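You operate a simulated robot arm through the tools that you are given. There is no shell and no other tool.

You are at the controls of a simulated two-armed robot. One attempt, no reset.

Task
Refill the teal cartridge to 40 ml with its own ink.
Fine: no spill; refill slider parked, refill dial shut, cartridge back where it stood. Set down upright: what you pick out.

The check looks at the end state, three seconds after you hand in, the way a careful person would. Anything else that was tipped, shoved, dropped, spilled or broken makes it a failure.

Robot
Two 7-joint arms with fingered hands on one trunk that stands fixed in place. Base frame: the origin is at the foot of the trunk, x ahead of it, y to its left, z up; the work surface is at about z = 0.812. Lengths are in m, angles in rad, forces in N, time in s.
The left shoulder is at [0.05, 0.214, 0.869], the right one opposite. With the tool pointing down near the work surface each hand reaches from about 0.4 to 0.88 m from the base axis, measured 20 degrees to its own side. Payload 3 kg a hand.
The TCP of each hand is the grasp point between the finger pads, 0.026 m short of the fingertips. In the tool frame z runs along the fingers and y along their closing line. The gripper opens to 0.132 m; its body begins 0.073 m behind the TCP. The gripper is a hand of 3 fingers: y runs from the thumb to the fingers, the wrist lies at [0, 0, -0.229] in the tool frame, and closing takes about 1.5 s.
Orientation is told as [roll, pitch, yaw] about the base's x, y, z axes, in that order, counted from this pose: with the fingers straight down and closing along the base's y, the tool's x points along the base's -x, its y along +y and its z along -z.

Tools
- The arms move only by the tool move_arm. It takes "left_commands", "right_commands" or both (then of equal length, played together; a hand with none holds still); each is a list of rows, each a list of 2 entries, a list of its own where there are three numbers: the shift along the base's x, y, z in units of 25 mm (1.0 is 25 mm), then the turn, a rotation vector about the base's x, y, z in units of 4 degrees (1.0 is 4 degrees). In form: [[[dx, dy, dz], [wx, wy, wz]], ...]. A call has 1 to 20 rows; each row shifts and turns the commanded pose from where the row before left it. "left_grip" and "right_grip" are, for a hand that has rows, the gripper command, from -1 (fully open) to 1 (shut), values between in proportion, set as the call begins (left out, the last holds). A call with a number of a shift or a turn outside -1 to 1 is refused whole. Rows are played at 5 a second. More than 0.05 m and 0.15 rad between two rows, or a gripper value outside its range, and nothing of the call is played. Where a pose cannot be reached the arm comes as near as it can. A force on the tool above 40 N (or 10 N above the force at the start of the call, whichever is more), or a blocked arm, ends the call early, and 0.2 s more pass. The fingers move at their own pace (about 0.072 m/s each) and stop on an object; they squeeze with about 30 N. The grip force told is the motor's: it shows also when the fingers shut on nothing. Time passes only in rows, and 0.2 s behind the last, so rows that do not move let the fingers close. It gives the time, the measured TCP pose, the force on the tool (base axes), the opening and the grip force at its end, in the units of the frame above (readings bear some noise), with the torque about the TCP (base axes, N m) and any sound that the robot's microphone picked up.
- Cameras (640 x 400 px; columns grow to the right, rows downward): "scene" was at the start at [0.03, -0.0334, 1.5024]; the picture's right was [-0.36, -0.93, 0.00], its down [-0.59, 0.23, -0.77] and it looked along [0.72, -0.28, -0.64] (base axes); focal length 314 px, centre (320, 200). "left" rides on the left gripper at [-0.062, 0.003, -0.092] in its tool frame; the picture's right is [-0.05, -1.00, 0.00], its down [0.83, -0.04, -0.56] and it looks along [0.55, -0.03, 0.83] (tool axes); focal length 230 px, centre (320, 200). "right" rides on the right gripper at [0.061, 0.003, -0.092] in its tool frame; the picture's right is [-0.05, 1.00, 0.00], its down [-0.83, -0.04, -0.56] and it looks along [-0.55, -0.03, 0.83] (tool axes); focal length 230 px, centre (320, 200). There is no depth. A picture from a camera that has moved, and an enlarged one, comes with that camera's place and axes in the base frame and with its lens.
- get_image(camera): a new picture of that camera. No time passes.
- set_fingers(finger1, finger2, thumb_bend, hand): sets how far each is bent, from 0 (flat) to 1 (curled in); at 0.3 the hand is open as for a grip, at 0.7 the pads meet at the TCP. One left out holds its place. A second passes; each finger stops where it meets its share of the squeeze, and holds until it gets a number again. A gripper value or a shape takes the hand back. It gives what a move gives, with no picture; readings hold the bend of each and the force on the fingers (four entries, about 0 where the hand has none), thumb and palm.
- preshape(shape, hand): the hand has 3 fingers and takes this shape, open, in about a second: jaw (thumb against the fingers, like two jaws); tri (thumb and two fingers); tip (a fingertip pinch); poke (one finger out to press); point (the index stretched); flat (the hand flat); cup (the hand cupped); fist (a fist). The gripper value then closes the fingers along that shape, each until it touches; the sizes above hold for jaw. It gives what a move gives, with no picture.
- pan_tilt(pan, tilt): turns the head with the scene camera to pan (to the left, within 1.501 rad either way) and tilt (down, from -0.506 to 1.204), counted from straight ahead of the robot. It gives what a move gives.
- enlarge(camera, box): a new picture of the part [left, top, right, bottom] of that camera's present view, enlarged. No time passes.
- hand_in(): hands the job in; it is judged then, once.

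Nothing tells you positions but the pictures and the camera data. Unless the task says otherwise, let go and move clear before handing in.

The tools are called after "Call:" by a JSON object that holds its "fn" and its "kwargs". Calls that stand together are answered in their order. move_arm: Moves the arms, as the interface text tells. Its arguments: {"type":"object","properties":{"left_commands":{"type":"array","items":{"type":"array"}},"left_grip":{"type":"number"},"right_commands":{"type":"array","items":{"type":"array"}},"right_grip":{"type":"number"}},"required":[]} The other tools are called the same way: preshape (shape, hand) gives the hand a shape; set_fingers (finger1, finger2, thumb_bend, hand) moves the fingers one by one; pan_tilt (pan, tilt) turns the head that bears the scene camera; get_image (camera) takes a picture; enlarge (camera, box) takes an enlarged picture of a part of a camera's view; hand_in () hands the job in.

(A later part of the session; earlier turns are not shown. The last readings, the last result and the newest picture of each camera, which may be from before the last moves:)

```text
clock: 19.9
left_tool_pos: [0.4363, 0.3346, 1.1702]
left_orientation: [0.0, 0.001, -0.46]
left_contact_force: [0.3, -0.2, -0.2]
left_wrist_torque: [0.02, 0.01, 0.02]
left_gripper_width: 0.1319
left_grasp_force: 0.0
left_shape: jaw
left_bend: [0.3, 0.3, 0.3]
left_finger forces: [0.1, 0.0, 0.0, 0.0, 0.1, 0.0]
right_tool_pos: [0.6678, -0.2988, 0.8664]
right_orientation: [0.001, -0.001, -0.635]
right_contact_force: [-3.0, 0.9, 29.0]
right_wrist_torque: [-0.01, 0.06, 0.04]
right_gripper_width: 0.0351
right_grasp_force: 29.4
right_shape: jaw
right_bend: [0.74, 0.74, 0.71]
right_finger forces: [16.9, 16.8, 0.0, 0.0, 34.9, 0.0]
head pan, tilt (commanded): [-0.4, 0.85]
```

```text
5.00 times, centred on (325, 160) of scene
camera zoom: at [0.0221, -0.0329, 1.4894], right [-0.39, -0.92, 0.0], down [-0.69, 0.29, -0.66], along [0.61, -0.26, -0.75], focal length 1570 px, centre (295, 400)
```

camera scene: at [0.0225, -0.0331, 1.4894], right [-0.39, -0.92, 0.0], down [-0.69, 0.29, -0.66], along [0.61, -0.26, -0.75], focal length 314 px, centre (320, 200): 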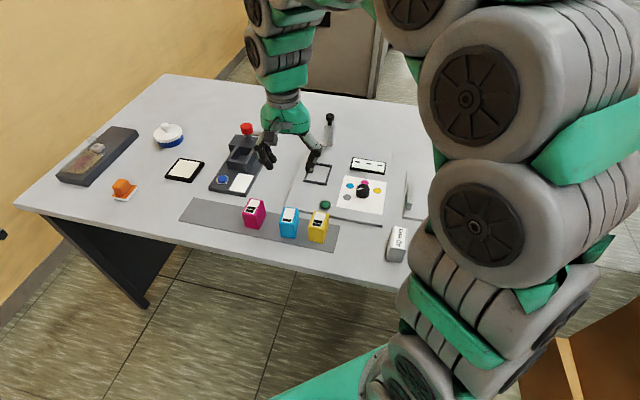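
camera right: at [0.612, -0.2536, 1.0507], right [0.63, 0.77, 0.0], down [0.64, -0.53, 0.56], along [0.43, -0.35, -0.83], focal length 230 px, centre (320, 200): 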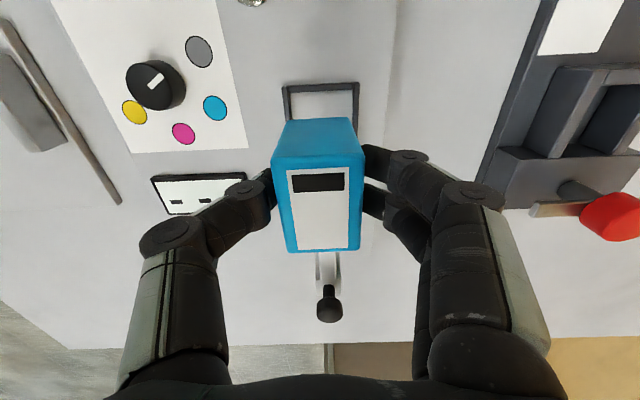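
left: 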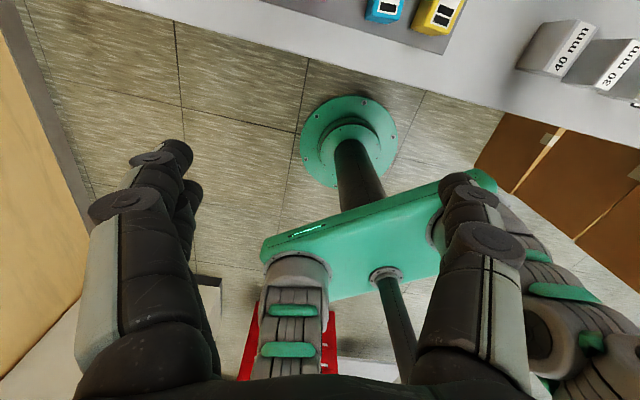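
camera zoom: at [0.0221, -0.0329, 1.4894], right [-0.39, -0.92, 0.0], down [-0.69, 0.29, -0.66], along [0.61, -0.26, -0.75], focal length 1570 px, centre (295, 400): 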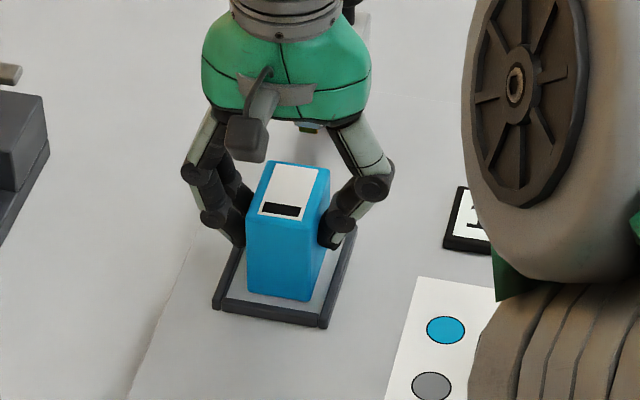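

It is seated (contact at TCP z ≈ 0.867). I'll ease the pressure and open just enough to release.

Call:
{"fn": "move_arm", "kwargs": {"right_commands": [[[0, 0, 0.09], [0, 0, 0]], [[0, 0, 0], [0, 0, 0]]]}}

Call:
{"fn": "move_arm", "kwargs": {"right_commands": [[[0, 0, 0], [0, 0, 0]], [[0, 0, 0], [0, 0, 0]], [[0, 0, 0], [0, 0, 0]]], "right_grip": 0.09}}

Call:
{"fn": "enlarge", "kwargs": {"camera": "scene", "box": [280, 120, 370, 200]}}

Call:
{"fn": "get_image", "kwargs": {"camera": "right"}}

```text
clock: 20.5
left_tool_pos: [0.4377, 0.3347, 1.1693]
left_orientation: [-0.001, 0.0, -0.46]
left_contact_force: [0.9, 0.5, -0.3]
left_wrist_torque: [0.02, -0.01, -0.01]
left_gripper_width: 0.1318
left_grasp_force: 0.1
left_shape: jaw
left_bend: [0.3, 0.3, 0.3]
left_finger forces: [0.0, 0.0, 0.0, 0.0, 0.0, 0.0]
right_tool_pos: [0.6691, -0.2988, 0.8674]
right_orientation: [-0.002, 0.0, -0.635]
right_contact_force: [1.8, 0.4, 6.1]
right_wrist_torque: [0.03, -0.09, 0.01]
right_gripper_width: 0.0348
right_grasp_force: 30.0
right_shape: jaw
right_bend: [0.74, 0.74, 0.71]
right_finger forces: [16.2, 16.4, 0.0, 0.0, 31.5, 0.0]
head pan, tilt (commanded): [-0.4, 0.85]
```

```text
clock: 21.3
left_tool_pos: [0.435, 0.3331, 1.1701]
left_orientation: [-0.001, -0.001, -0.459]
left_contact_force: [-0.7, 0.8, 0.3]
left_wrist_torque: [0.0, -0.01, -0.04]
left_gripper_width: 0.1319
left_grasp_force: 0.1
left_shape: jaw
left_bend: [0.3, 0.3, 0.3]
left_finger forces: [0.1, 0.0, 0.1, 0.0, 0.0, 0.0]
right_tool_pos: [0.6694, -0.2993, 0.8669]
right_orientation: [-0.001, -0.001, -0.636]
right_contact_force: [-0.2, 0.4, -0.6]
right_wrist_torque: [0.03, -0.01, -0.01]
right_gripper_width: 0.0594
right_grasp_force: 0.1
right_shape: jaw
right_bend: [0.73, 0.73, 0.7]
right_finger forces: [0.1, 0.1, 0.0, 0.0, 0.1, 0.1]
head pan, tilt (commanded): [-0.4, 0.85]
```

```text
5.00 times, centred on (325, 160) of scene
camera zoom: at [0.0225, -0.0331, 1.4894], right [-0.39, -0.92, 0.0], down [-0.69, 0.29, -0.66], along [0.61, -0.26, -0.75], focal length 1570 px, centre (295, 400)
```

zoom: 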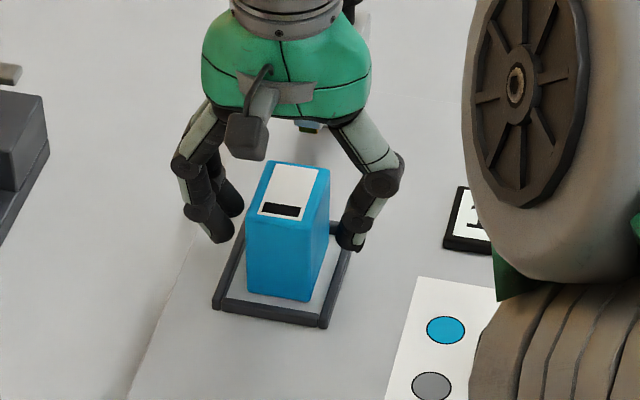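

```text
taken
camera right: at [0.6221, -0.2593, 0.959], right [0.63, 0.77, 0.0], down [0.64, -0.53, 0.55], along [0.43, -0.35, -0.83], focal length 230 px, centre (320, 200)
```

right: 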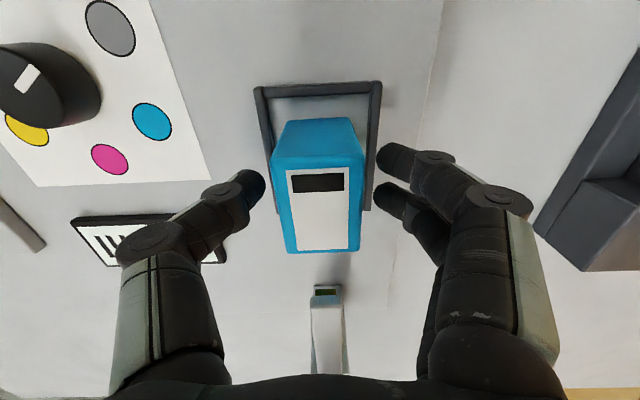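

Cartridge is standing in the seat, released. Raising the hand straight up and backing off to read the display.

Call:
{"fn": "move_arm", "kwargs": {"right_commands": [[[0, 0, 0.6], [0, 0, 0]], [[0, 0, 1], [0, 0, 0]], [[0, 0, 1], [0, 0, 0]], [[0, 0, 1], [0, 0, 0]], [[0, 0, 1], [0, 0, 0]], [[0, 0, 1], [0, 0, 0]], [[0, 0, 1], [0, 0, 0]], [[0, 0, 1], [0, 0, 0]], [[-0.3, 0, 0.5], [0, 0, 0]], [[-0.5, 0, 0], [0, 0, 0]], [[-0.5, 0, 0], [0, 0, 0]], [[0, 0, 0], [0, 0, 0]]]}}

Call:
{"fn": "get_image", "kwargs": {"camera": "scene"}}

Call:
{"fn": "get_image", "kwargs": {"camera": "right"}}

```text
clock: 23.9
left_tool_pos: [0.4358, 0.333, 1.169]
left_orientation: [-0.002, -0.001, -0.458]
left_contact_force: [-0.1, 0.5, -0.4]
left_wrist_torque: [-0.01, -0.03, 0.01]
left_gripper_width: 0.1317
left_grasp_force: 0.0
left_shape: jaw
left_bend: [0.3, 0.3, 0.3]
left_finger forces: [0.1, 0.0, 0.1, 0.1, 0.0, 0.1]
right_tool_pos: [0.6374, -0.2993, 1.0695]
right_orientation: [-0.001, 0.0, -0.633]
right_contact_force: [0.2, -0.5, 0.4]
right_wrist_torque: [0.01, -0.02, 0.01]
right_gripper_width: 0.0596
right_grasp_force: 0.1
right_shape: jaw
right_bend: [0.73, 0.73, 0.7]
right_finger forces: [0.1, 0.0, 0.1, 0.0, 0.1, 0.0]
head pan, tilt (commanded): [-0.4, 0.85]
```

```text
taken
camera scene: at [0.0225, -0.0331, 1.4894], right [-0.39, -0.92, 0.0], down [-0.69, 0.29, -0.66], along [0.61, -0.26, -0.75], focal length 314 px, centre (320, 200)
```

scene: 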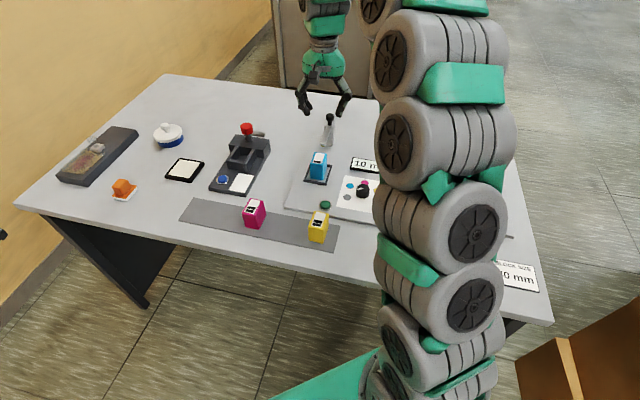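

```text
taken
camera right: at [0.5903, -0.2595, 1.1622], right [0.63, 0.77, 0.0], down [0.64, -0.53, 0.56], along [0.43, -0.35, -0.83], focal length 230 px, centre (320, 200)
```

right: 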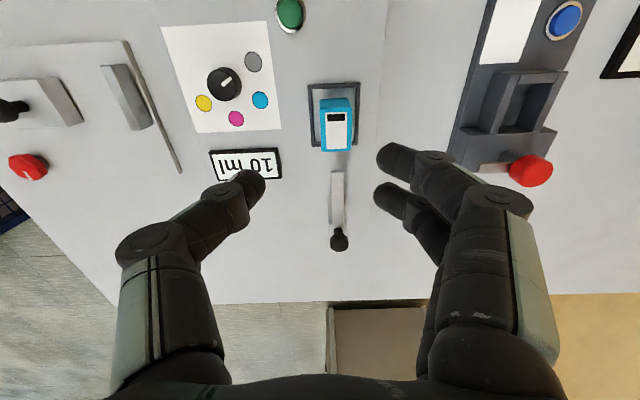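

The display reads "10 ml", so I need +30 ml. Now I'll look closely at the slider, dial and cartridge.

Call:
{"fn": "enlarge", "kwargs": {"camera": "right", "box": [270, 70, 400, 260]}}

Call:
{"fn": "enlarge", "kwargs": {"camera": "scene", "box": [285, 100, 385, 220]}}

Call:
{"fn": "enlarge", "kwargs": {"camera": "right", "box": [150, 0, 330, 200]}}

```text
2.11 times, centred on (335, 165) of right
camera zoom: at [0.5903, -0.2595, 1.1622], right [0.63, 0.77, 0.0], down [0.64, -0.53, 0.56], along [0.43, -0.35, -0.83], focal length 484 px, centre (288, 274)
```

zoom: 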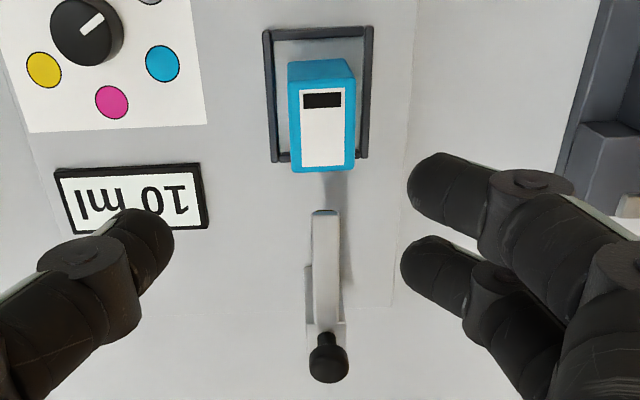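

```text
3.33 times, centred on (335, 160) of scene
camera zoom: at [0.0225, -0.0331, 1.4894], right [-0.39, -0.92, 0.0], down [-0.69, 0.29, -0.66], along [0.61, -0.26, -0.75], focal length 1047 px, centre (270, 333)
```

zoom: 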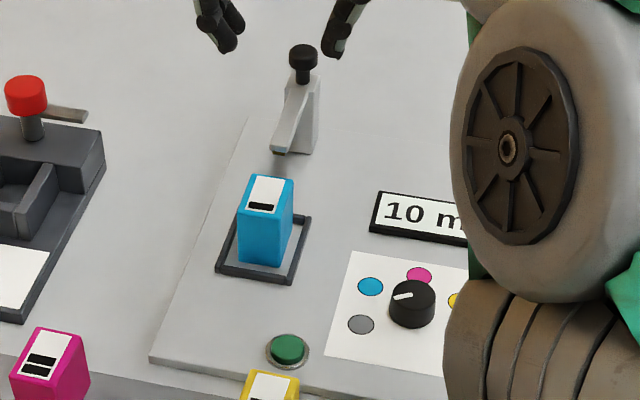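

```text
2.00 times, centred on (240, 100) of right
camera zoom: at [0.5903, -0.2595, 1.1622], right [0.63, 0.77, 0.0], down [0.64, -0.53, 0.56], along [0.43, -0.35, -0.83], focal length 460 px, centre (480, 400)
```

zoom: 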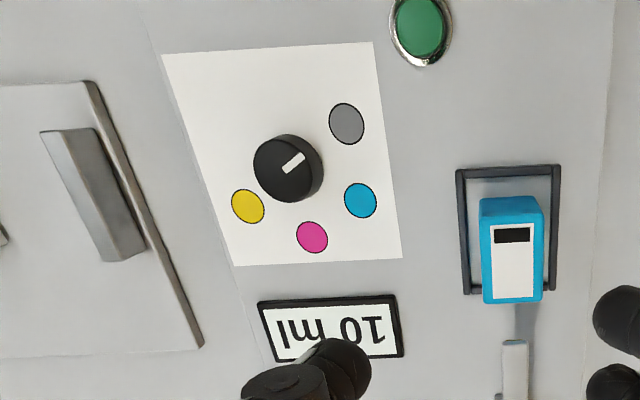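

The knob on the slider is at about (0.789, −0.389, 0.92), and the nozzle tip must come about 50 mm toward the robot to sit over the cartridge. I'll bring the hand above the knob, tilted forward 20° for reach.

Call:
{"fn": "move_arm", "kwargs": {"right_commands": [[[0.756, -0.449, -0.348], [-0.37, -0.504, 0]], [[0.756, -0.449, -0.348], [-0.37, -0.504, 0]], [[0.756, -0.449, -0.348], [-0.37, -0.504, 0]], [[0.756, -0.449, -0.348], [-0.37, -0.504, 0]], [[0.756, -0.449, -0.348], [-0.37, -0.504, 0]], [[0.756, -0.449, -0.348], [-0.37, -0.504, 0]], [[0.756, -0.449, -0.348], [-0.37, -0.504, 0]], [[0.756, -0.449, -0.348], [-0.37, -0.504, 0]], [[0, 0, 0], [0, 0, 0]]]}}

Call:
{"fn": "get_image", "kwargs": {"camera": "scene"}}

Call:
{"fn": "get_image", "kwargs": {"camera": "right"}}

Call:
{"fn": "enlarge", "kwargs": {"camera": "scene", "box": [285, 80, 385, 180]}}

```text
clock: 25.9
left_tool_pos: [0.4359, 0.3337, 1.1704]
left_orientation: [0.0, 0.0, -0.459]
left_contact_force: [0.0, 0.3, 0.4]
left_wrist_torque: [-0.01, 0.01, -0.01]
left_gripper_width: 0.1318
left_grasp_force: 0.0
left_shape: jaw
left_bend: [0.3, 0.3, 0.3]
left_finger forces: [0.0, 0.0, 0.0, 0.0, 0.0, 0.1]
right_tool_pos: [0.787, -0.3888, 0.9998]
right_orientation: [0.003, -0.352, -0.635]
right_contact_force: [1.0, 0.0, -0.6]
right_wrist_torque: [0.0, 0.03, -0.04]
right_gripper_width: 0.0594
right_grasp_force: 0.0
right_shape: jaw
right_bend: [0.73, 0.73, 0.7]
right_finger forces: [0.0, 0.0, 0.1, 0.1, 0.0, 0.0]
head pan, tilt (commanded): [-0.4, 0.85]
```

```text
taken
camera scene: at [0.0225, -0.0331, 1.4894], right [-0.39, -0.92, 0.0], down [-0.69, 0.29, -0.66], along [0.61, -0.26, -0.75], focal length 314 px, centre (320, 200)
```

scene: 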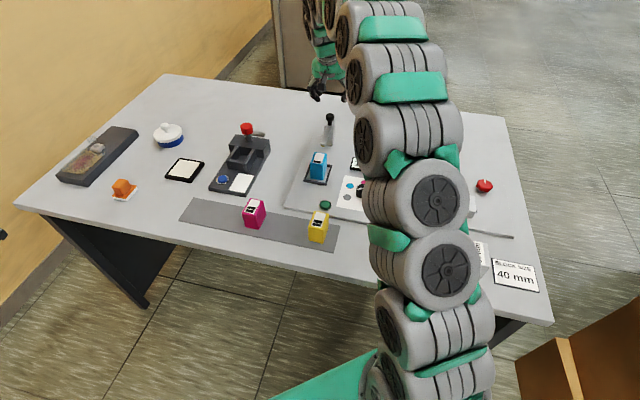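

```text
taken
camera right: at [0.718, -0.3326, 1.0658], right [0.63, 0.77, 0.02], down [0.45, -0.39, 0.81], along [0.63, -0.5, -0.59], focal length 230 px, centre (320, 200)
```

right: 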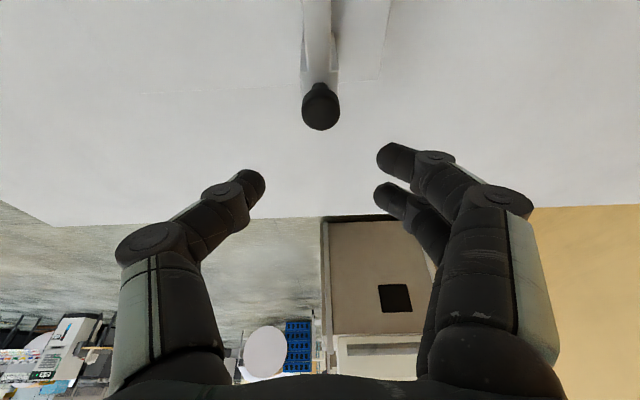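

```text
4.00 times, centred on (335, 130) of scene
camera zoom: at [0.0225, -0.0331, 1.4894], right [-0.39, -0.92, 0.0], down [-0.69, 0.29, -0.66], along [0.61, -0.26, -0.75], focal length 1256 px, centre (260, 480)
```

zoom: 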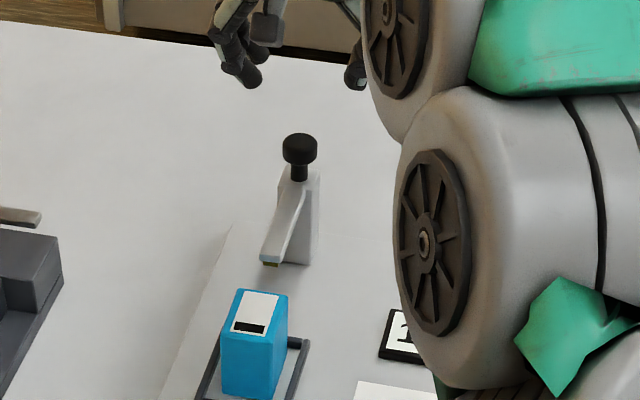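

The knob is directly below the hand (within 3 mm). Descending to knob height.

Call:
{"fn": "move_arm", "kwargs": {"right_commands": [[[0, 0, -0.7], [0, 0, 0]], [[0, 0, -0.7], [0, 0, 0]], [[0, 0, -0.6], [0, 0, 0]], [[0, 0, -0.6], [0, 0, 0]], [[0, 0, -0.45], [0, 0, 0]], [[0, 0, 0], [0, 0, 0]]], "right_grip": 0.2}}

Call:
{"fn": "get_image", "kwargs": {"camera": "right"}}

Call:
{"fn": "enlarge", "kwargs": {"camera": "scene", "box": [285, 80, 385, 180]}}

```text
clock: 27.3
left_tool_pos: [0.436, 0.3332, 1.1697]
left_orientation: [0.001, -0.001, -0.46]
left_contact_force: [-0.6, 1.0, -0.3]
left_wrist_torque: [0.0, -0.01, 0.0]
left_gripper_width: 0.1319
left_grasp_force: 0.1
left_shape: jaw
left_bend: [0.3, 0.3, 0.3]
left_finger forces: [0.0, 0.1, 0.0, 0.1, 0.0, 0.0]
right_tool_pos: [0.7885, -0.3885, 0.9228]
right_orientation: [0.002, -0.351, -0.636]
right_contact_force: [0.0, -0.3, -1.1]
right_wrist_torque: [0.02, 0.02, 0.01]
right_gripper_width: 0.0534
right_grasp_force: 0.0
right_shape: jaw
right_bend: [0.73, 0.73, 0.7]
right_finger forces: [0.1, 0.0, 0.1, 0.2, 0.0, 0.1]
head pan, tilt (commanded): [-0.4, 0.85]
```

```text
taken
camera right: at [0.7186, -0.3325, 0.9887], right [0.63, 0.77, 0.02], down [0.45, -0.39, 0.81], along [0.63, -0.5, -0.59], focal length 230 px, centre (320, 200)
```

right: 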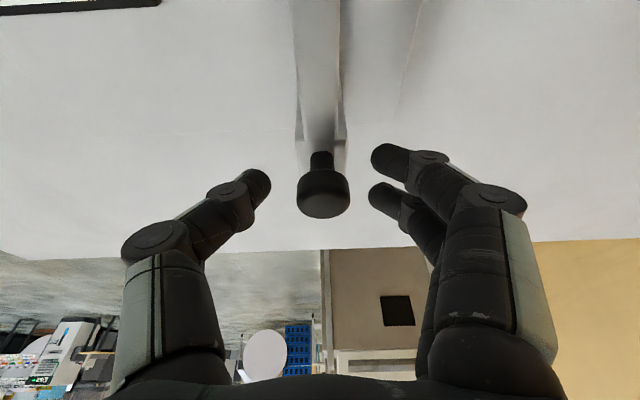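

```text
4.00 times, centred on (335, 130) of scene
camera zoom: at [0.0225, -0.0331, 1.4894], right [-0.39, -0.92, 0.0], down [-0.69, 0.29, -0.66], along [0.61, -0.26, -0.75], focal length 1256 px, centre (260, 480)
```

zoom: 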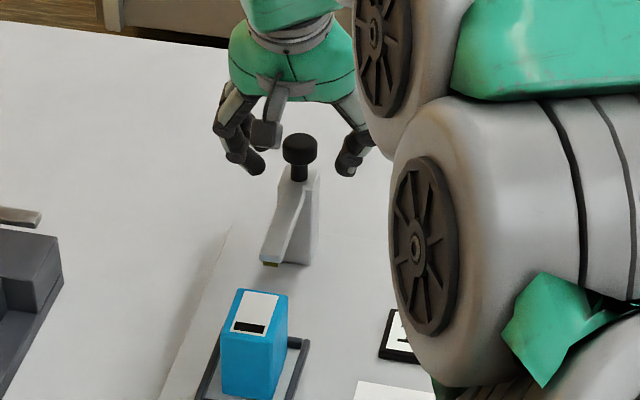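

The knob is between thumb and fingers. Closing on it.

Call:
{"fn": "move_arm", "kwargs": {"right_commands": [[[0, 0, 0], [0, 0, 0]], [[0, 0, 0], [0, 0, 0]], [[0, 0, 0], [0, 0, 0]], [[0, 0, 0], [0, 0, 0]], [[0, 0, 0], [0, 0, 0]]], "right_grip": 1.0}}

Call:
{"fn": "get_image", "kwargs": {"camera": "right"}}

```text
clock: 28.5
left_tool_pos: [0.4363, 0.3327, 1.1692]
left_orientation: [0.0, 0.0, -0.46]
left_contact_force: [-0.1, -0.5, 0.2]
left_wrist_torque: [0.0, 0.03, 0.04]
left_gripper_width: 0.1317
left_grasp_force: 0.0
left_shape: jaw
left_bend: [0.3, 0.3, 0.3]
left_finger forces: [0.0, 0.0, 0.0, 0.1, 0.1, 0.1]
right_tool_pos: [0.7866, -0.388, 0.9215]
right_orientation: [0.0, -0.347, -0.635]
right_contact_force: [-0.4, -0.8, -11.4]
right_wrist_torque: [-0.04, 0.05, 0.01]
right_gripper_width: 0.016
right_grasp_force: 30.2
right_shape: jaw
right_bend: [0.72, 0.72, 0.7]
right_finger forces: [13.3, 13.0, 0.0, 0.0, 27.8, 0.0]
head pan, tilt (commanded): [-0.4, 0.85]
```

```text
taken
camera right: at [0.7183, -0.3327, 0.9883], right [0.63, 0.77, 0.02], down [0.45, -0.39, 0.81], along [0.63, -0.5, -0.59], focal length 230 px, centre (320, 200)
```

right: 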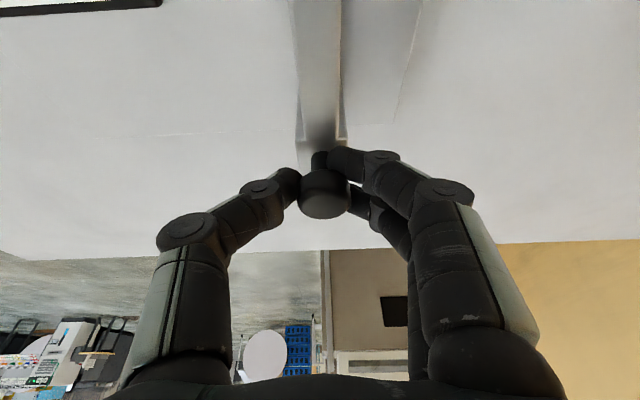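

Knob gripped. Drawing the slider toward the robot along its axis, 20 mm first.

Call:
{"fn": "move_arm", "kwargs": {"right_commands": [[[-0.161, 0.119, -0.03], [0, 0, 0]], [[-0.161, 0.119, -0.03], [0, 0, 0]], [[-0.161, 0.119, 0], [0, 0, 0]], [[-0.161, 0.119, 0], [0, 0, 0]], [[0, 0, 0], [0, 0, 0]]]}}

Call:
{"fn": "enlarge", "kwargs": {"camera": "scene", "box": [285, 80, 385, 180]}}

Call:
{"fn": "get_image", "kwargs": {"camera": "right"}}

```text
clock: 29.7
left_tool_pos: [0.4354, 0.3331, 1.1698]
left_orientation: [-0.002, 0.0, -0.461]
left_contact_force: [0.1, 0.7, -0.2]
left_wrist_torque: [-0.01, 0.01, -0.03]
left_gripper_width: 0.1316
left_grasp_force: 0.0
left_shape: jaw
left_bend: [0.3, 0.3, 0.3]
left_finger forces: [0.0, 0.0, 0.1, 0.0, 0.0, 0.1]
right_tool_pos: [0.7724, -0.3766, 0.9219]
right_orientation: [0.001, -0.35, -0.637]
right_contact_force: [0.3, -3.3, -5.5]
right_wrist_torque: [-0.08, -0.01, -0.03]
right_gripper_width: 0.0161
right_grasp_force: 29.8
right_shape: jaw
right_bend: [0.72, 0.73, 0.7]
right_finger forces: [11.3, 13.8, 0.0, 0.0, 27.4, 0.0]
head pan, tilt (commanded): [-0.4, 0.85]
```

```text
4.00 times, centred on (335, 130) of scene
camera zoom: at [0.0226, -0.0332, 1.4894], right [-0.39, -0.92, 0.0], down [-0.69, 0.29, -0.66], along [0.61, -0.26, -0.75], focal length 1256 px, centre (260, 480)
```

zoom: 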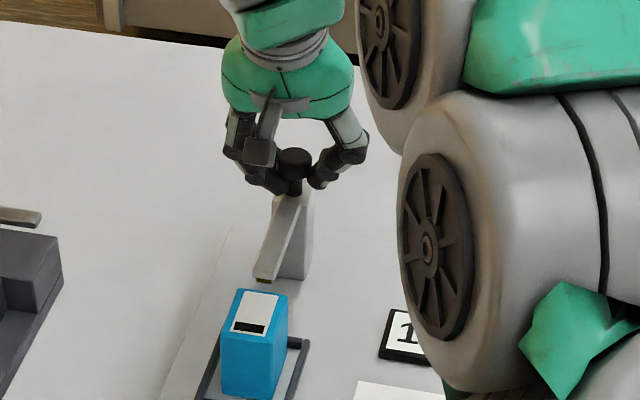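

```text
taken
camera right: at [0.7023, -0.3207, 0.9876], right [0.63, 0.77, 0.02], down [0.45, -0.39, 0.81], along [0.63, -0.5, -0.59], focal length 230 px, centre (320, 200)
```

right: 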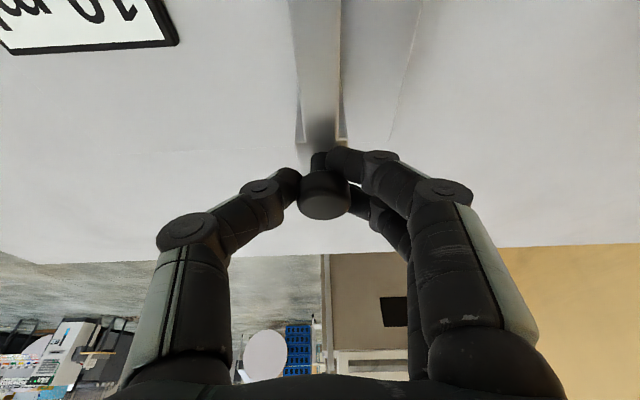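

It slides freely, and the nozzle looks a few mm above the cartridge top. Continuing in 10 mm increments while watching clearance.

Call:
{"fn": "move_arm", "kwargs": {"right_commands": [[[-0.161, 0.119, 0], [0, 0, 0]], [[-0.161, 0.119, 0], [0, 0, 0]], [[0, 0, 0], [0, 0, 0]]]}}

Call:
{"fn": "enlarge", "kwargs": {"camera": "scene", "box": [295, 110, 365, 190]}}

```text
clock: 30.5
left_tool_pos: [0.4351, 0.3336, 1.17]
left_orientation: [0.0, 0.001, -0.46]
left_contact_force: [-0.3, 0.9, -1.5]
left_wrist_torque: [0.01, 0.0, 0.0]
left_gripper_width: 0.1319
left_grasp_force: 0.1
left_shape: jaw
left_bend: [0.3, 0.3, 0.3]
left_finger forces: [0.0, 0.0, 0.1, 0.0, 0.0, 0.0]
right_tool_pos: [0.7642, -0.3706, 0.9221]
right_orientation: [0.001, -0.351, -0.636]
right_contact_force: [-0.9, -2.4, -2.1]
right_wrist_torque: [-0.07, -0.04, -0.03]
right_gripper_width: 0.0157
right_grasp_force: 29.9
right_shape: jaw
right_bend: [0.72, 0.73, 0.7]
right_finger forces: [11.8, 14.3, 0.1, 0.1, 26.5, 0.0]
head pan, tilt (commanded): [-0.4, 0.85]
```

```text
5.00 times, centred on (330, 150) of scene
camera zoom: at [0.0225, -0.0332, 1.4894], right [-0.39, -0.92, 0.0], down [-0.69, 0.29, -0.66], along [0.61, -0.26, -0.75], focal length 1570 px, centre (270, 450)
```

zoom: 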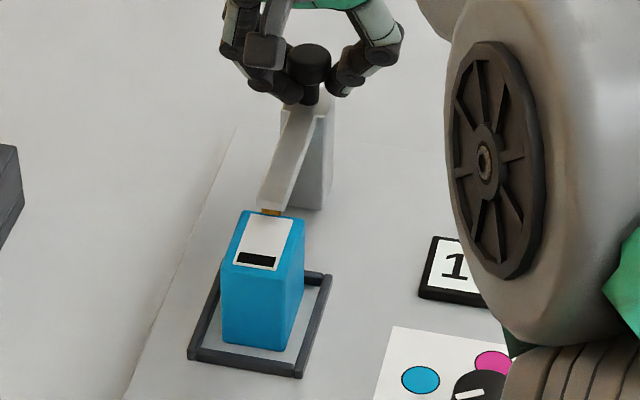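

The nozzle passes just above the cartridge top. Continuing carefully.

Call:
{"fn": "move_arm", "kwargs": {"right_commands": [[[-0.161, 0.119, 0], [0, 0, 0]], [[-0.161, 0.119, 0], [0, 0, 0]], [[0, 0, 0], [0, 0, 0]]]}}

Call:
{"fn": "enlarge", "kwargs": {"camera": "scene", "box": [295, 110, 365, 190]}}

```text
clock: 31.3
left_tool_pos: [0.4368, 0.3329, 1.169]
left_orientation: [0.001, 0.001, -0.459]
left_contact_force: [-0.1, -0.3, 0.0]
left_wrist_torque: [0.0, 0.01, 0.0]
left_gripper_width: 0.1319
left_grasp_force: 0.1
left_shape: jaw
left_bend: [0.3, 0.3, 0.3]
left_finger forces: [0.1, 0.0, 0.0, 0.1, 0.0, 0.0]
right_tool_pos: [0.7558, -0.3646, 0.9221]
right_orientation: [0.003, -0.349, -0.635]
right_contact_force: [-0.8, -4.8, -10.8]
right_wrist_torque: [-0.14, -0.01, -0.08]
right_gripper_width: 0.0158
right_grasp_force: 30.4
right_shape: jaw
right_bend: [0.72, 0.73, 0.7]
right_finger forces: [14.3, 14.7, 0.1, 0.0, 29.1, 0.0]
head pan, tilt (commanded): [-0.4, 0.85]
```

```text
5.00 times, centred on (330, 150) of scene
camera zoom: at [0.0226, -0.0333, 1.4894], right [-0.39, -0.92, 0.0], down [-0.69, 0.29, -0.66], along [0.61, -0.26, -0.75], focal length 1570 px, centre (270, 450)
```

zoom: 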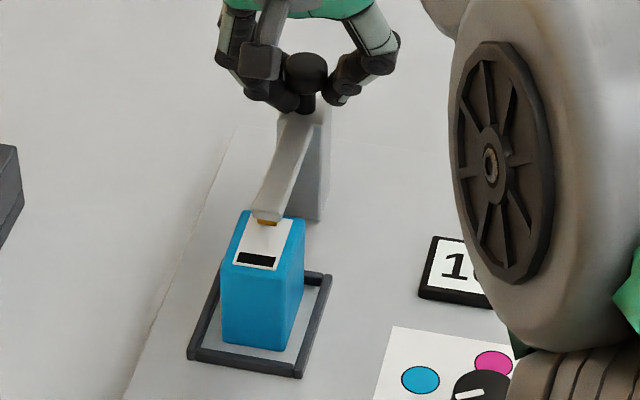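

Cartridge isn't disturbed. Continuing toward the stop.

Call:
{"fn": "move_arm", "kwargs": {"right_commands": [[[-0.161, 0.119, -0.03], [0, 0, 0]], [[-0.161, 0.119, 0], [0, 0, 0]], [[0, 0, 0], [0, 0, 0]]]}}

Call:
{"fn": "enlarge", "kwargs": {"camera": "scene", "box": [295, 110, 365, 190]}}

```text
clock: 32.1
left_tool_pos: [0.435, 0.333, 1.17]
left_orientation: [0.002, -0.001, -0.459]
left_contact_force: [0.8, -0.3, -0.5]
left_wrist_torque: [0.02, -0.04, 0.01]
left_gripper_width: 0.1319
left_grasp_force: 0.0
left_shape: jaw
left_bend: [0.3, 0.3, 0.3]
left_finger forces: [0.1, 0.0, 0.0, 0.0, 0.0, 0.0]
right_tool_pos: [0.7482, -0.3591, 0.9217]
right_orientation: [0.001, -0.349, -0.636]
right_contact_force: [-3.2, -5.3, -8.3]
right_wrist_torque: [-0.1, 0.01, -0.05]
right_gripper_width: 0.0153
right_grasp_force: 29.8
right_shape: jaw
right_bend: [0.72, 0.73, 0.7]
right_finger forces: [13.6, 14.2, 0.1, 0.1, 29.1, 0.0]
head pan, tilt (commanded): [-0.4, 0.85]
```

```text
5.00 times, centred on (330, 150) of scene
camera zoom: at [0.0226, -0.0333, 1.4894], right [-0.39, -0.92, 0.0], down [-0.69, 0.29, -0.66], along [0.61, -0.26, -0.75], focal length 1570 px, centre (270, 450)
```

zoom: 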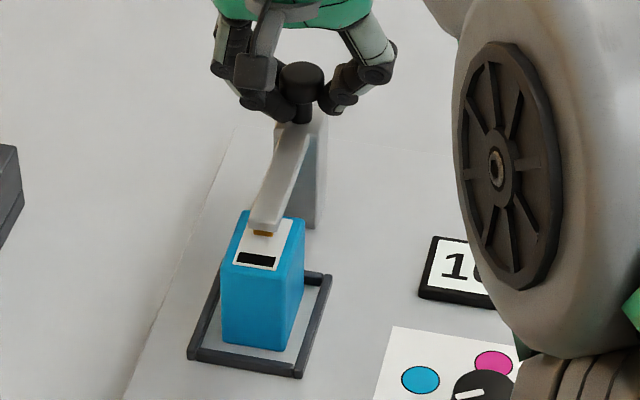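

Nozzle is now roughly over the cartridge centre. I'll pull a few more millimetres to feel for the end stop.

Call:
{"fn": "move_arm", "kwargs": {"right_commands": [[[-0.097, 0.071, 0], [0, 0, 0]], [[0, 0, 0], [0, 0, 0]]]}}

Call:
{"fn": "enlarge", "kwargs": {"camera": "scene", "box": [295, 110, 365, 190]}}

```text
clock: 32.7
left_tool_pos: [0.4368, 0.3331, 1.1692]
left_orientation: [0.0, -0.001, -0.458]
left_contact_force: [-0.6, -0.9, -0.5]
left_wrist_torque: [0.04, 0.01, 0.04]
left_gripper_width: 0.1321
left_grasp_force: 0.1
left_shape: jaw
left_bend: [0.3, 0.3, 0.3]
left_finger forces: [0.0, 0.1, 0.0, 0.0, 0.0, 0.0]
right_tool_pos: [0.7451, -0.3568, 0.9214]
right_orientation: [0.003, -0.349, -0.635]
right_contact_force: [-3.4, -4.8, -6.3]
right_wrist_torque: [-0.09, 0.0, -0.06]
right_gripper_width: 0.0158
right_grasp_force: 29.9
right_shape: jaw
right_bend: [0.72, 0.73, 0.7]
right_finger forces: [12.9, 14.4, 0.1, 0.0, 28.0, 0.1]
head pan, tilt (commanded): [-0.4, 0.85]
```

```text
5.00 times, centred on (330, 150) of scene
camera zoom: at [0.0226, -0.0332, 1.4894], right [-0.39, -0.92, 0.0], down [-0.69, 0.29, -0.66], along [0.61, -0.26, -0.75], focal length 1570 px, centre (270, 450)
```

zoom: 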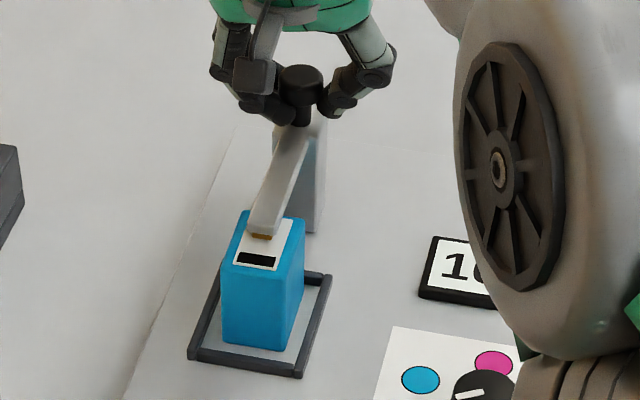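

Call:
{"fn": "move_arm", "kwargs": {"right_commands": [[[-0.097, 0.071, 0], [0, 0, 0]], [[0, 0, 0], [0, 0, 0]]]}}

Call:
{"fn": "move_arm", "kwargs": {"right_commands": [[[-0.097, 0.071, 0], [0, 0, 0]], [[0, 0, 0], [0, 0, 0]]]}}

Call:
{"fn": "enlarge", "kwargs": {"camera": "scene", "box": [295, 110, 365, 190]}}

```text
clock: 33.3
left_tool_pos: [0.4356, 0.3329, 1.1705]
left_orientation: [0.0, -0.001, -0.458]
left_contact_force: [-0.4, 0.1, 0.1]
left_wrist_torque: [-0.02, 0.03, 0.0]
left_gripper_width: 0.1319
left_grasp_force: 0.1
left_shape: jaw
left_bend: [0.3, 0.3, 0.3]
left_finger forces: [0.1, 0.0, 0.0, 0.0, 0.0, 0.0]
right_tool_pos: [0.7435, -0.3548, 0.9216]
right_orientation: [0.002, -0.349, -0.635]
right_contact_force: [-2.2, -4.5, -4.2]
right_wrist_torque: [-0.1, -0.03, -0.04]
right_gripper_width: 0.0152
right_grasp_force: 29.8
right_shape: jaw
right_bend: [0.72, 0.73, 0.7]
right_finger forces: [12.7, 14.4, 0.0, 0.0, 27.1, 0.1]
head pan, tilt (commanded): [-0.4, 0.85]
```

```text
clock: 33.9
left_tool_pos: [0.4367, 0.3337, 1.1703]
left_orientation: [0.001, 0.001, -0.457]
left_contact_force: [0.8, 0.4, -0.1]
left_wrist_torque: [0.01, 0.0, 0.02]
left_gripper_width: 0.1318
left_grasp_force: 0.0
left_shape: jaw
left_bend: [0.3, 0.3, 0.3]
left_finger forces: [0.0, 0.0, 0.1, 0.1, 0.0, 0.1]
right_tool_pos: [0.7415, -0.3532, 0.9215]
right_orientation: [0.002, -0.348, -0.635]
right_contact_force: [0.3, -2.9, -3.3]
right_wrist_torque: [-0.08, -0.06, -0.02]
right_gripper_width: 0.0154
right_grasp_force: 29.9
right_shape: jaw
right_bend: [0.72, 0.73, 0.7]
right_finger forces: [12.8, 15.3, 0.0, 0.1, 26.4, 0.0]
head pan, tilt (commanded): [-0.4, 0.85]
```

```text
5.00 times, centred on (330, 150) of scene
camera zoom: at [0.0226, -0.0332, 1.4894], right [-0.39, -0.92, 0.0], down [-0.69, 0.29, -0.66], along [0.61, -0.26, -0.75], focal length 1570 px, centre (270, 450)
```

zoom: 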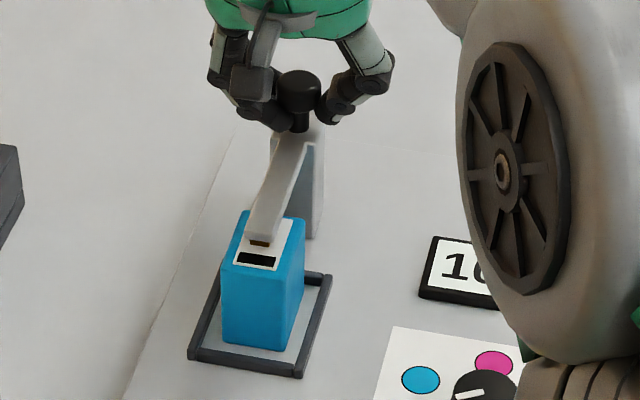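

Call:
{"fn": "move_arm", "kwargs": {"right_commands": [[[-0.097, 0.071, 0], [0, 0, 0]], [[0, 0, 0], [0, 0, 0]]]}}

Call:
{"fn": "enlarge", "kwargs": {"camera": "scene", "box": [295, 110, 365, 190]}}

```text
clock: 34.5
left_tool_pos: [0.4373, 0.3323, 1.17]
left_orientation: [0.001, 0.0, -0.46]
left_contact_force: [0.1, -0.5, -0.3]
left_wrist_torque: [-0.01, -0.03, -0.03]
left_gripper_width: 0.1316
left_grasp_force: 0.0
left_shape: jaw
left_bend: [0.3, 0.3, 0.3]
left_finger forces: [0.0, 0.0, 0.0, 0.0, 0.0, 0.1]
right_tool_pos: [0.7393, -0.3525, 0.9219]
right_orientation: [0.002, -0.35, -0.636]
right_contact_force: [16.4, -14.8, -7.7]
right_wrist_torque: [-0.19, -0.27, -0.16]
right_gripper_width: 0.0153
right_grasp_force: 30.3
right_shape: jaw
right_bend: [0.72, 0.72, 0.7]
right_finger forces: [10.6, 22.9, 0.1, 0.0, 26.4, 0.1]
head pan, tilt (commanded): [-0.4, 0.85]
```

```text
5.00 times, centred on (330, 150) of scene
camera zoom: at [0.0229, -0.0334, 1.4894], right [-0.39, -0.92, 0.0], down [-0.69, 0.29, -0.66], along [0.61, -0.26, -0.75], focal length 1570 px, centre (270, 450)
```

zoom: 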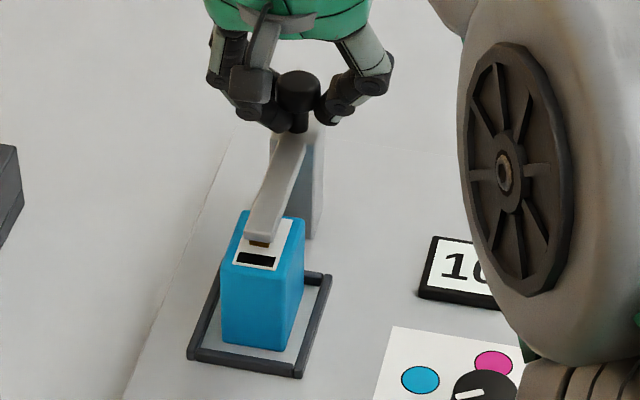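

End stop reached (22 N along the slide axis); cartridge undisturbed. I'll relax the preload, open, and lift off.

Call:
{"fn": "move_arm", "kwargs": {"right_commands": [[[0.075, -0.055, 0], [0, 0, 0]], [[0, 0, 0], [0, 0, 0]]]}}

Call:
{"fn": "move_arm", "kwargs": {"right_commands": [[[0, 0, 0], [0, 0, 0]], [[0, 0, 0], [0, 0, 0]], [[0, 0, 0], [0, 0, 0]], [[0, 0, 0], [0, 0, 0]]], "right_grip": 0.09}}

Call:
{"fn": "move_arm", "kwargs": {"right_commands": [[[0, 0, 0.4], [0, 0, 0]], [[0, 0, 0.8], [0, 0, 0]], [[0, 0, 1], [0, 0, 0]], [[0, 0, 1], [0, 0, 0]], [[0, 0, 1], [0, 0, 0]], [[0, 0, 0.8], [0, 0, 0]], [[0, 0, 0], [0, 0, 0]]]}}

Call:
{"fn": "get_image", "kwargs": {"camera": "scene"}}

Call:
{"fn": "get_image", "kwargs": {"camera": "right"}}

```text
clock: 35.1
left_tool_pos: [0.4361, 0.3338, 1.1701]
left_orientation: [0.001, -0.001, -0.458]
left_contact_force: [-0.1, -0.9, -0.2]
left_wrist_torque: [-0.02, 0.04, 0.01]
left_gripper_width: 0.132
left_grasp_force: 0.0
left_shape: jaw
left_bend: [0.3, 0.3, 0.3]
left_finger forces: [0.1, 0.0, 0.0, 0.0, 0.1, 0.1]
right_tool_pos: [0.7411, -0.3536, 0.9213]
right_orientation: [0.0, -0.349, -0.636]
right_contact_force: [0.8, -6.0, -1.7]
right_wrist_torque: [-0.16, -0.07, -0.08]
right_gripper_width: 0.0157
right_grasp_force: 30.0
right_shape: jaw
right_bend: [0.72, 0.73, 0.7]
right_finger forces: [11.6, 15.8, 0.1, 0.0, 26.5, 0.0]
head pan, tilt (commanded): [-0.4, 0.85]
```

```text
clock: 36.1
left_tool_pos: [0.4361, 0.333, 1.1705]
left_orientation: [0.001, 0.0, -0.46]
left_contact_force: [-0.3, 0.1, 0.3]
left_wrist_torque: [-0.02, 0.0, 0.0]
left_gripper_width: 0.1319
left_grasp_force: 0.1
left_shape: jaw
left_bend: [0.3, 0.3, 0.3]
left_finger forces: [0.1, 0.0, 0.0, 0.0, 0.0, 0.0]
right_tool_pos: [0.7411, -0.3519, 0.9219]
right_orientation: [0.002, -0.348, -0.636]
right_contact_force: [-0.1, 0.4, -0.4]
right_wrist_torque: [0.02, -0.01, -0.02]
right_gripper_width: 0.0596
right_grasp_force: 0.1
right_shape: jaw
right_bend: [0.73, 0.73, 0.7]
right_finger forces: [0.0, 0.0, 0.1, 0.0, 0.0, 0.1]
head pan, tilt (commanded): [-0.4, 0.85]
```

```text
clock: 37.7
left_tool_pos: [0.4384, 0.3333, 1.1695]
left_orientation: [-0.001, 0.001, -0.458]
left_contact_force: [0.7, 0.0, 0.0]
left_wrist_torque: [0.03, -0.03, 0.0]
left_gripper_width: 0.1319
left_grasp_force: 0.0
left_shape: jaw
left_bend: [0.3, 0.3, 0.3]
left_finger forces: [0.0, 0.0, 0.1, 0.0, 0.0, 0.1]
right_tool_pos: [0.7409, -0.3509, 1.0471]
right_orientation: [0.0, -0.348, -0.634]
right_contact_force: [1.0, -0.5, -0.5]
right_wrist_torque: [0.01, -0.02, 0.03]
right_gripper_width: 0.0596
right_grasp_force: 0.1
right_shape: jaw
right_bend: [0.73, 0.73, 0.7]
right_finger forces: [0.1, 0.0, 0.1, 0.0, 0.0, 0.1]
head pan, tilt (commanded): [-0.4, 0.85]
```

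```text
taken
camera scene: at [0.0225, -0.0331, 1.4894], right [-0.39, -0.92, 0.0], down [-0.69, 0.29, -0.66], along [0.61, -0.26, -0.75], focal length 314 px, centre (320, 200)
```

scene: 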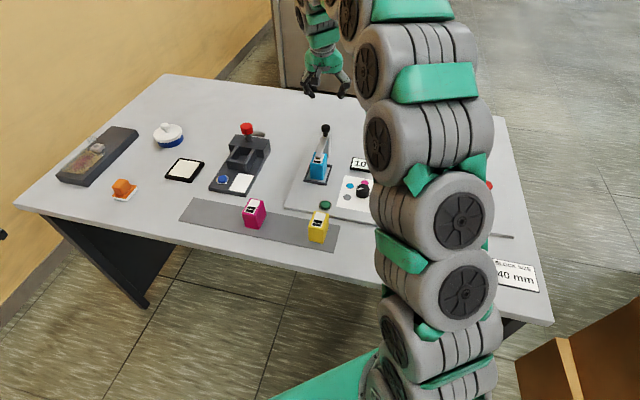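

```text
taken
camera right: at [0.6708, -0.2966, 1.112], right [0.63, 0.78, 0.02], down [0.45, -0.39, 0.81], along [0.63, -0.5, -0.59], focal length 230 px, centre (320, 200)
```

right: 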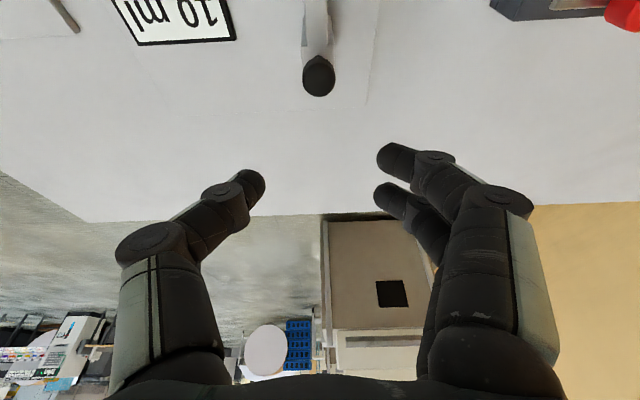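

The slider is docked over the cartridge and the display still reads 10 ml. Next is the dial: centre ≈ (0.538, −0.385), grey (shut) to cyan is a 60° clockwise turn. I'll go above it, level the hand and yaw +60° so that after the turn the hand camera faces the display.

Call:
{"fn": "move_arm", "kwargs": {"right_commands": [[[-0.812, -0.136, 0], [0.296, 0.403, 0]], [[-0.812, -0.136, 0], [0.296, 0.403, 0]], [[-0.812, -0.136, 0], [0.296, 0.403, 0]], [[-0.812, -0.136, 0], [0.296, 0.403, 0]], [[-0.812, -0.136, 0], [0.296, 0.403, 0]], [[-0.812, -0.136, 0], [0.296, 0.403, 0]], [[-0.812, -0.136, 0], [0.296, 0.403, 0]], [[-0.812, -0.136, 0], [0.296, 0.403, 0]], [[-0.812, -0.136, 0], [0.296, 0.403, 0]], [[-0.812, -0.136, 0], [0.296, 0.403, 0]], [[0, 0, 0], [0, 0, 0]]]}}

Call:
{"fn": "get_image", "kwargs": {"camera": "right"}}

Call:
{"fn": "get_image", "kwargs": {"camera": "scene"}}

```text
clock: 40.1
left_tool_pos: [0.4373, 0.3335, 1.1693]
left_orientation: [0.002, -0.002, -0.46]
left_contact_force: [-0.8, 0.5, 0.1]
left_wrist_torque: [0.01, -0.03, 0.04]
left_gripper_width: 0.132
left_grasp_force: 0.1
left_shape: jaw
left_bend: [0.3, 0.3, 0.3]
left_finger forces: [0.1, 0.0, 0.1, 0.1, 0.0, 0.1]
right_tool_pos: [0.5359, -0.3861, 1.0463]
right_orientation: [0.001, -0.001, -0.634]
right_contact_force: [-0.4, -0.8, -0.2]
right_wrist_torque: [0.0, 0.02, -0.03]
right_gripper_width: 0.0595
right_grasp_force: 0.0
right_shape: jaw
right_bend: [0.73, 0.73, 0.7]
right_finger forces: [0.0, 0.0, 0.0, 0.0, 0.0, 0.0]
head pan, tilt (commanded): [-0.4, 0.85]
```

```text
taken
camera right: at [0.4896, -0.347, 1.1382], right [0.63, 0.77, 0.0], down [0.64, -0.53, 0.56], along [0.43, -0.35, -0.83], focal length 230 px, centre (320, 200)
```

right: 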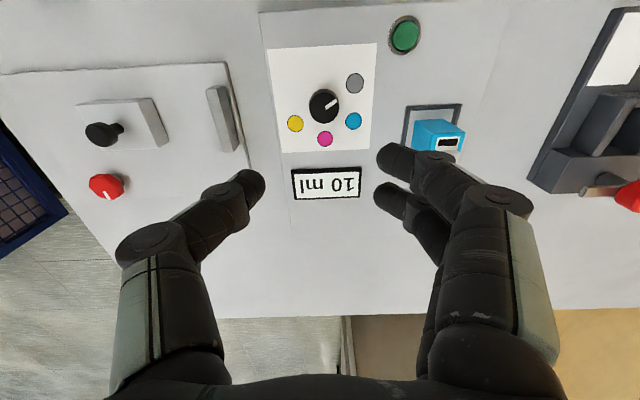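

```text
taken
camera scene: at [0.0225, -0.0331, 1.4894], right [-0.39, -0.92, 0.0], down [-0.69, 0.29, -0.66], along [0.61, -0.26, -0.75], focal length 314 px, centre (320, 200)
```

scene: 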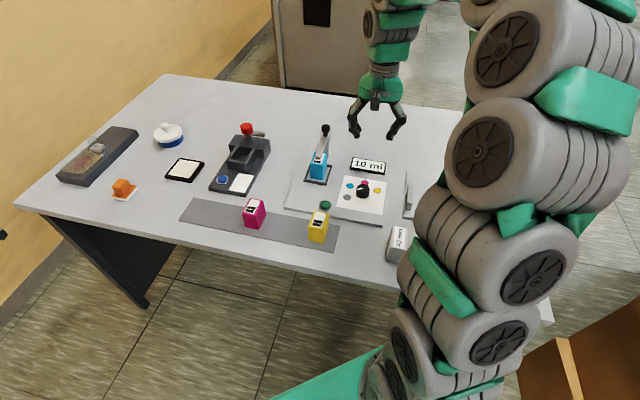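

Good view. Enlarging to fix the dial's exact centre and pointer.

Call:
{"fn": "enlarge", "kwargs": {"camera": "right", "box": [250, 30, 410, 180]}}

Call:
{"fn": "enlarge", "kwargs": {"camera": "scene", "box": [295, 120, 415, 230]}}

```text
2.67 times, centred on (330, 105) of right
camera zoom: at [0.4896, -0.347, 1.1382], right [0.63, 0.77, 0.0], down [0.64, -0.53, 0.56], along [0.43, -0.35, -0.83], focal length 614 px, centre (293, 453)
```

zoom: 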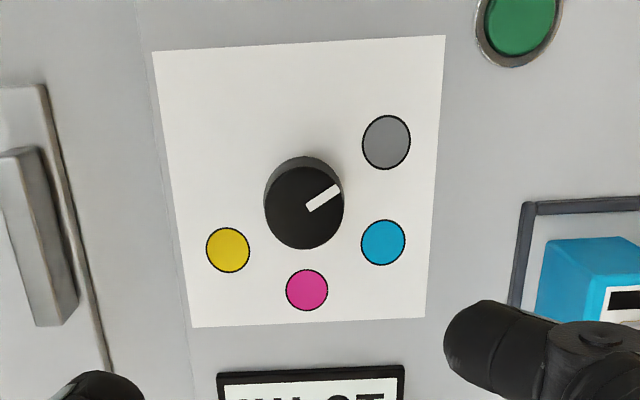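

```text
3.64 times, centred on (355, 175) of scene
camera zoom: at [0.0225, -0.0331, 1.4894], right [-0.39, -0.92, 0.0], down [-0.69, 0.29, -0.66], along [0.61, -0.26, -0.75], focal length 1142 px, centre (193, 291)
```

zoom: 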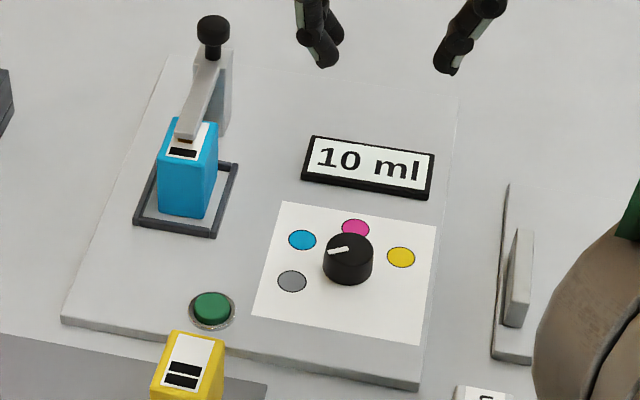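

Dial centre refined to (0.539, −0.384), pointer on grey. Yawing the hand +60° above it.

Call:
{"fn": "move_arm", "kwargs": {"right_commands": [[[0.12, 0.09, 0], [0, 0, 1]], [[0, 0, 0], [0, 0, 1]], [[0, 0, 0], [0, 0, 1]], [[0, 0, 0], [0, 0, 1]], [[0, 0, 0], [0, 0, 1]], [[0, 0, -0.5], [0, 0, 1]], [[0, 0, -0.5], [0, 0, 1]], [[0, 0, -0.5], [0, 0, 1]], [[0, 0, -0.5], [0, 0, 1]], [[0, 0, -0.5], [0, 0, 1]], [[0, 0, -0.5], [0, 0, 1]], [[0, 0, -0.5], [0, 0, 1]], [[0, 0, -0.5], [0, 0, 1]], [[0, 0, -0.5], [0, 0, 1]], [[0, 0, -0.5], [0, 0, 1]], [[0, 0, 0], [0, 0, 0]]]}}

Call:
{"fn": "get_image", "kwargs": {"camera": "right"}}

Call:
{"fn": "enlarge", "kwargs": {"camera": "scene", "box": [295, 120, 415, 230]}}

```text
clock: 43.5
left_tool_pos: [0.4353, 0.3332, 1.1695]
left_orientation: [0.0, -0.001, -0.458]
left_contact_force: [0.2, 0.3, 0.0]
left_wrist_torque: [-0.02, 0.01, 0.01]
left_gripper_width: 0.132
left_grasp_force: 0.1
left_shape: jaw
left_bend: [0.3, 0.3, 0.3]
left_finger forces: [0.0, 0.0, 0.0, 0.0, 0.0, 0.0]
right_tool_pos: [0.5414, -0.385, 0.9219]
right_orientation: [-0.001, -0.002, 0.412]
right_contact_force: [-0.7, -0.3, 0.4]
right_wrist_torque: [0.01, -0.04, -0.01]
right_gripper_width: 0.0597
right_grasp_force: 0.0
right_shape: jaw
right_bend: [0.73, 0.73, 0.7]
right_finger forces: [0.0, 0.0, 0.0, 0.1, 0.1, 0.0]
head pan, tilt (commanded): [-0.4, 0.85]
```

```text
taken
camera right: at [0.4834, -0.4054, 1.0136], right [-0.35, 0.94, 0.0], down [0.78, 0.29, 0.56], along [0.52, 0.2, -0.83], focal length 230 px, centre (320, 200)
```

right: 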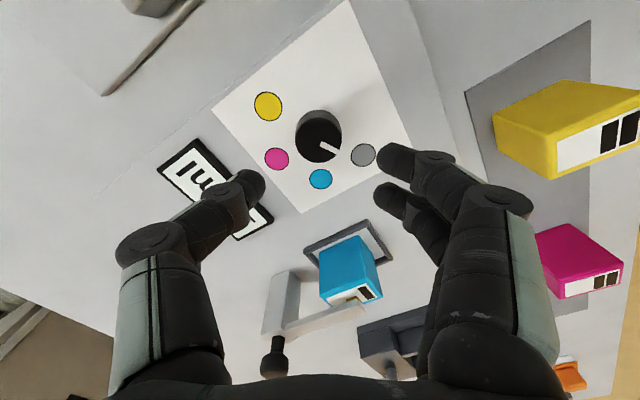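

```text
3.64 times, centred on (355, 175) of scene
camera zoom: at [0.0225, -0.0331, 1.4894], right [-0.39, -0.92, 0.0], down [-0.69, 0.29, -0.66], along [0.61, -0.26, -0.75], focal length 1142 px, centre (193, 291)
```

zoom: 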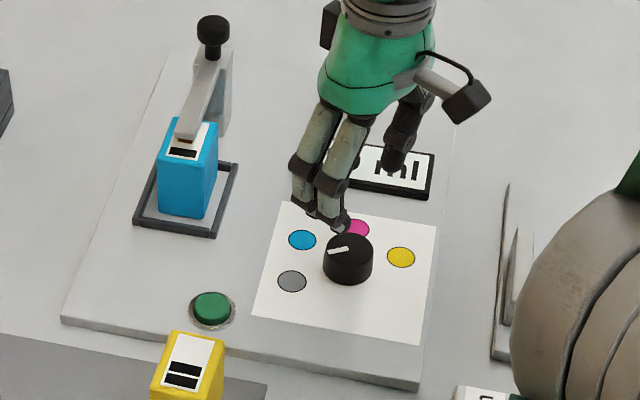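

Call:
{"fn": "enlarge", "kwargs": {"camera": "right", "box": [240, 70, 400, 210]}}

```text
2.86 times, centred on (320, 140) of right
camera zoom: at [0.4834, -0.4054, 1.0136], right [-0.35, 0.94, 0.0], down [0.78, 0.29, 0.56], along [0.52, 0.2, -0.83], focal length 657 px, centre (320, 371)
```

zoom: 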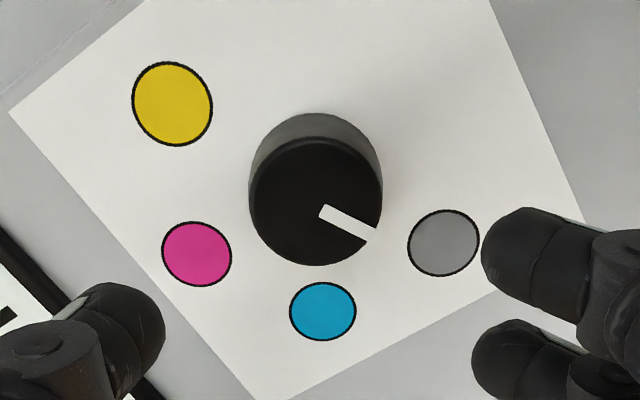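

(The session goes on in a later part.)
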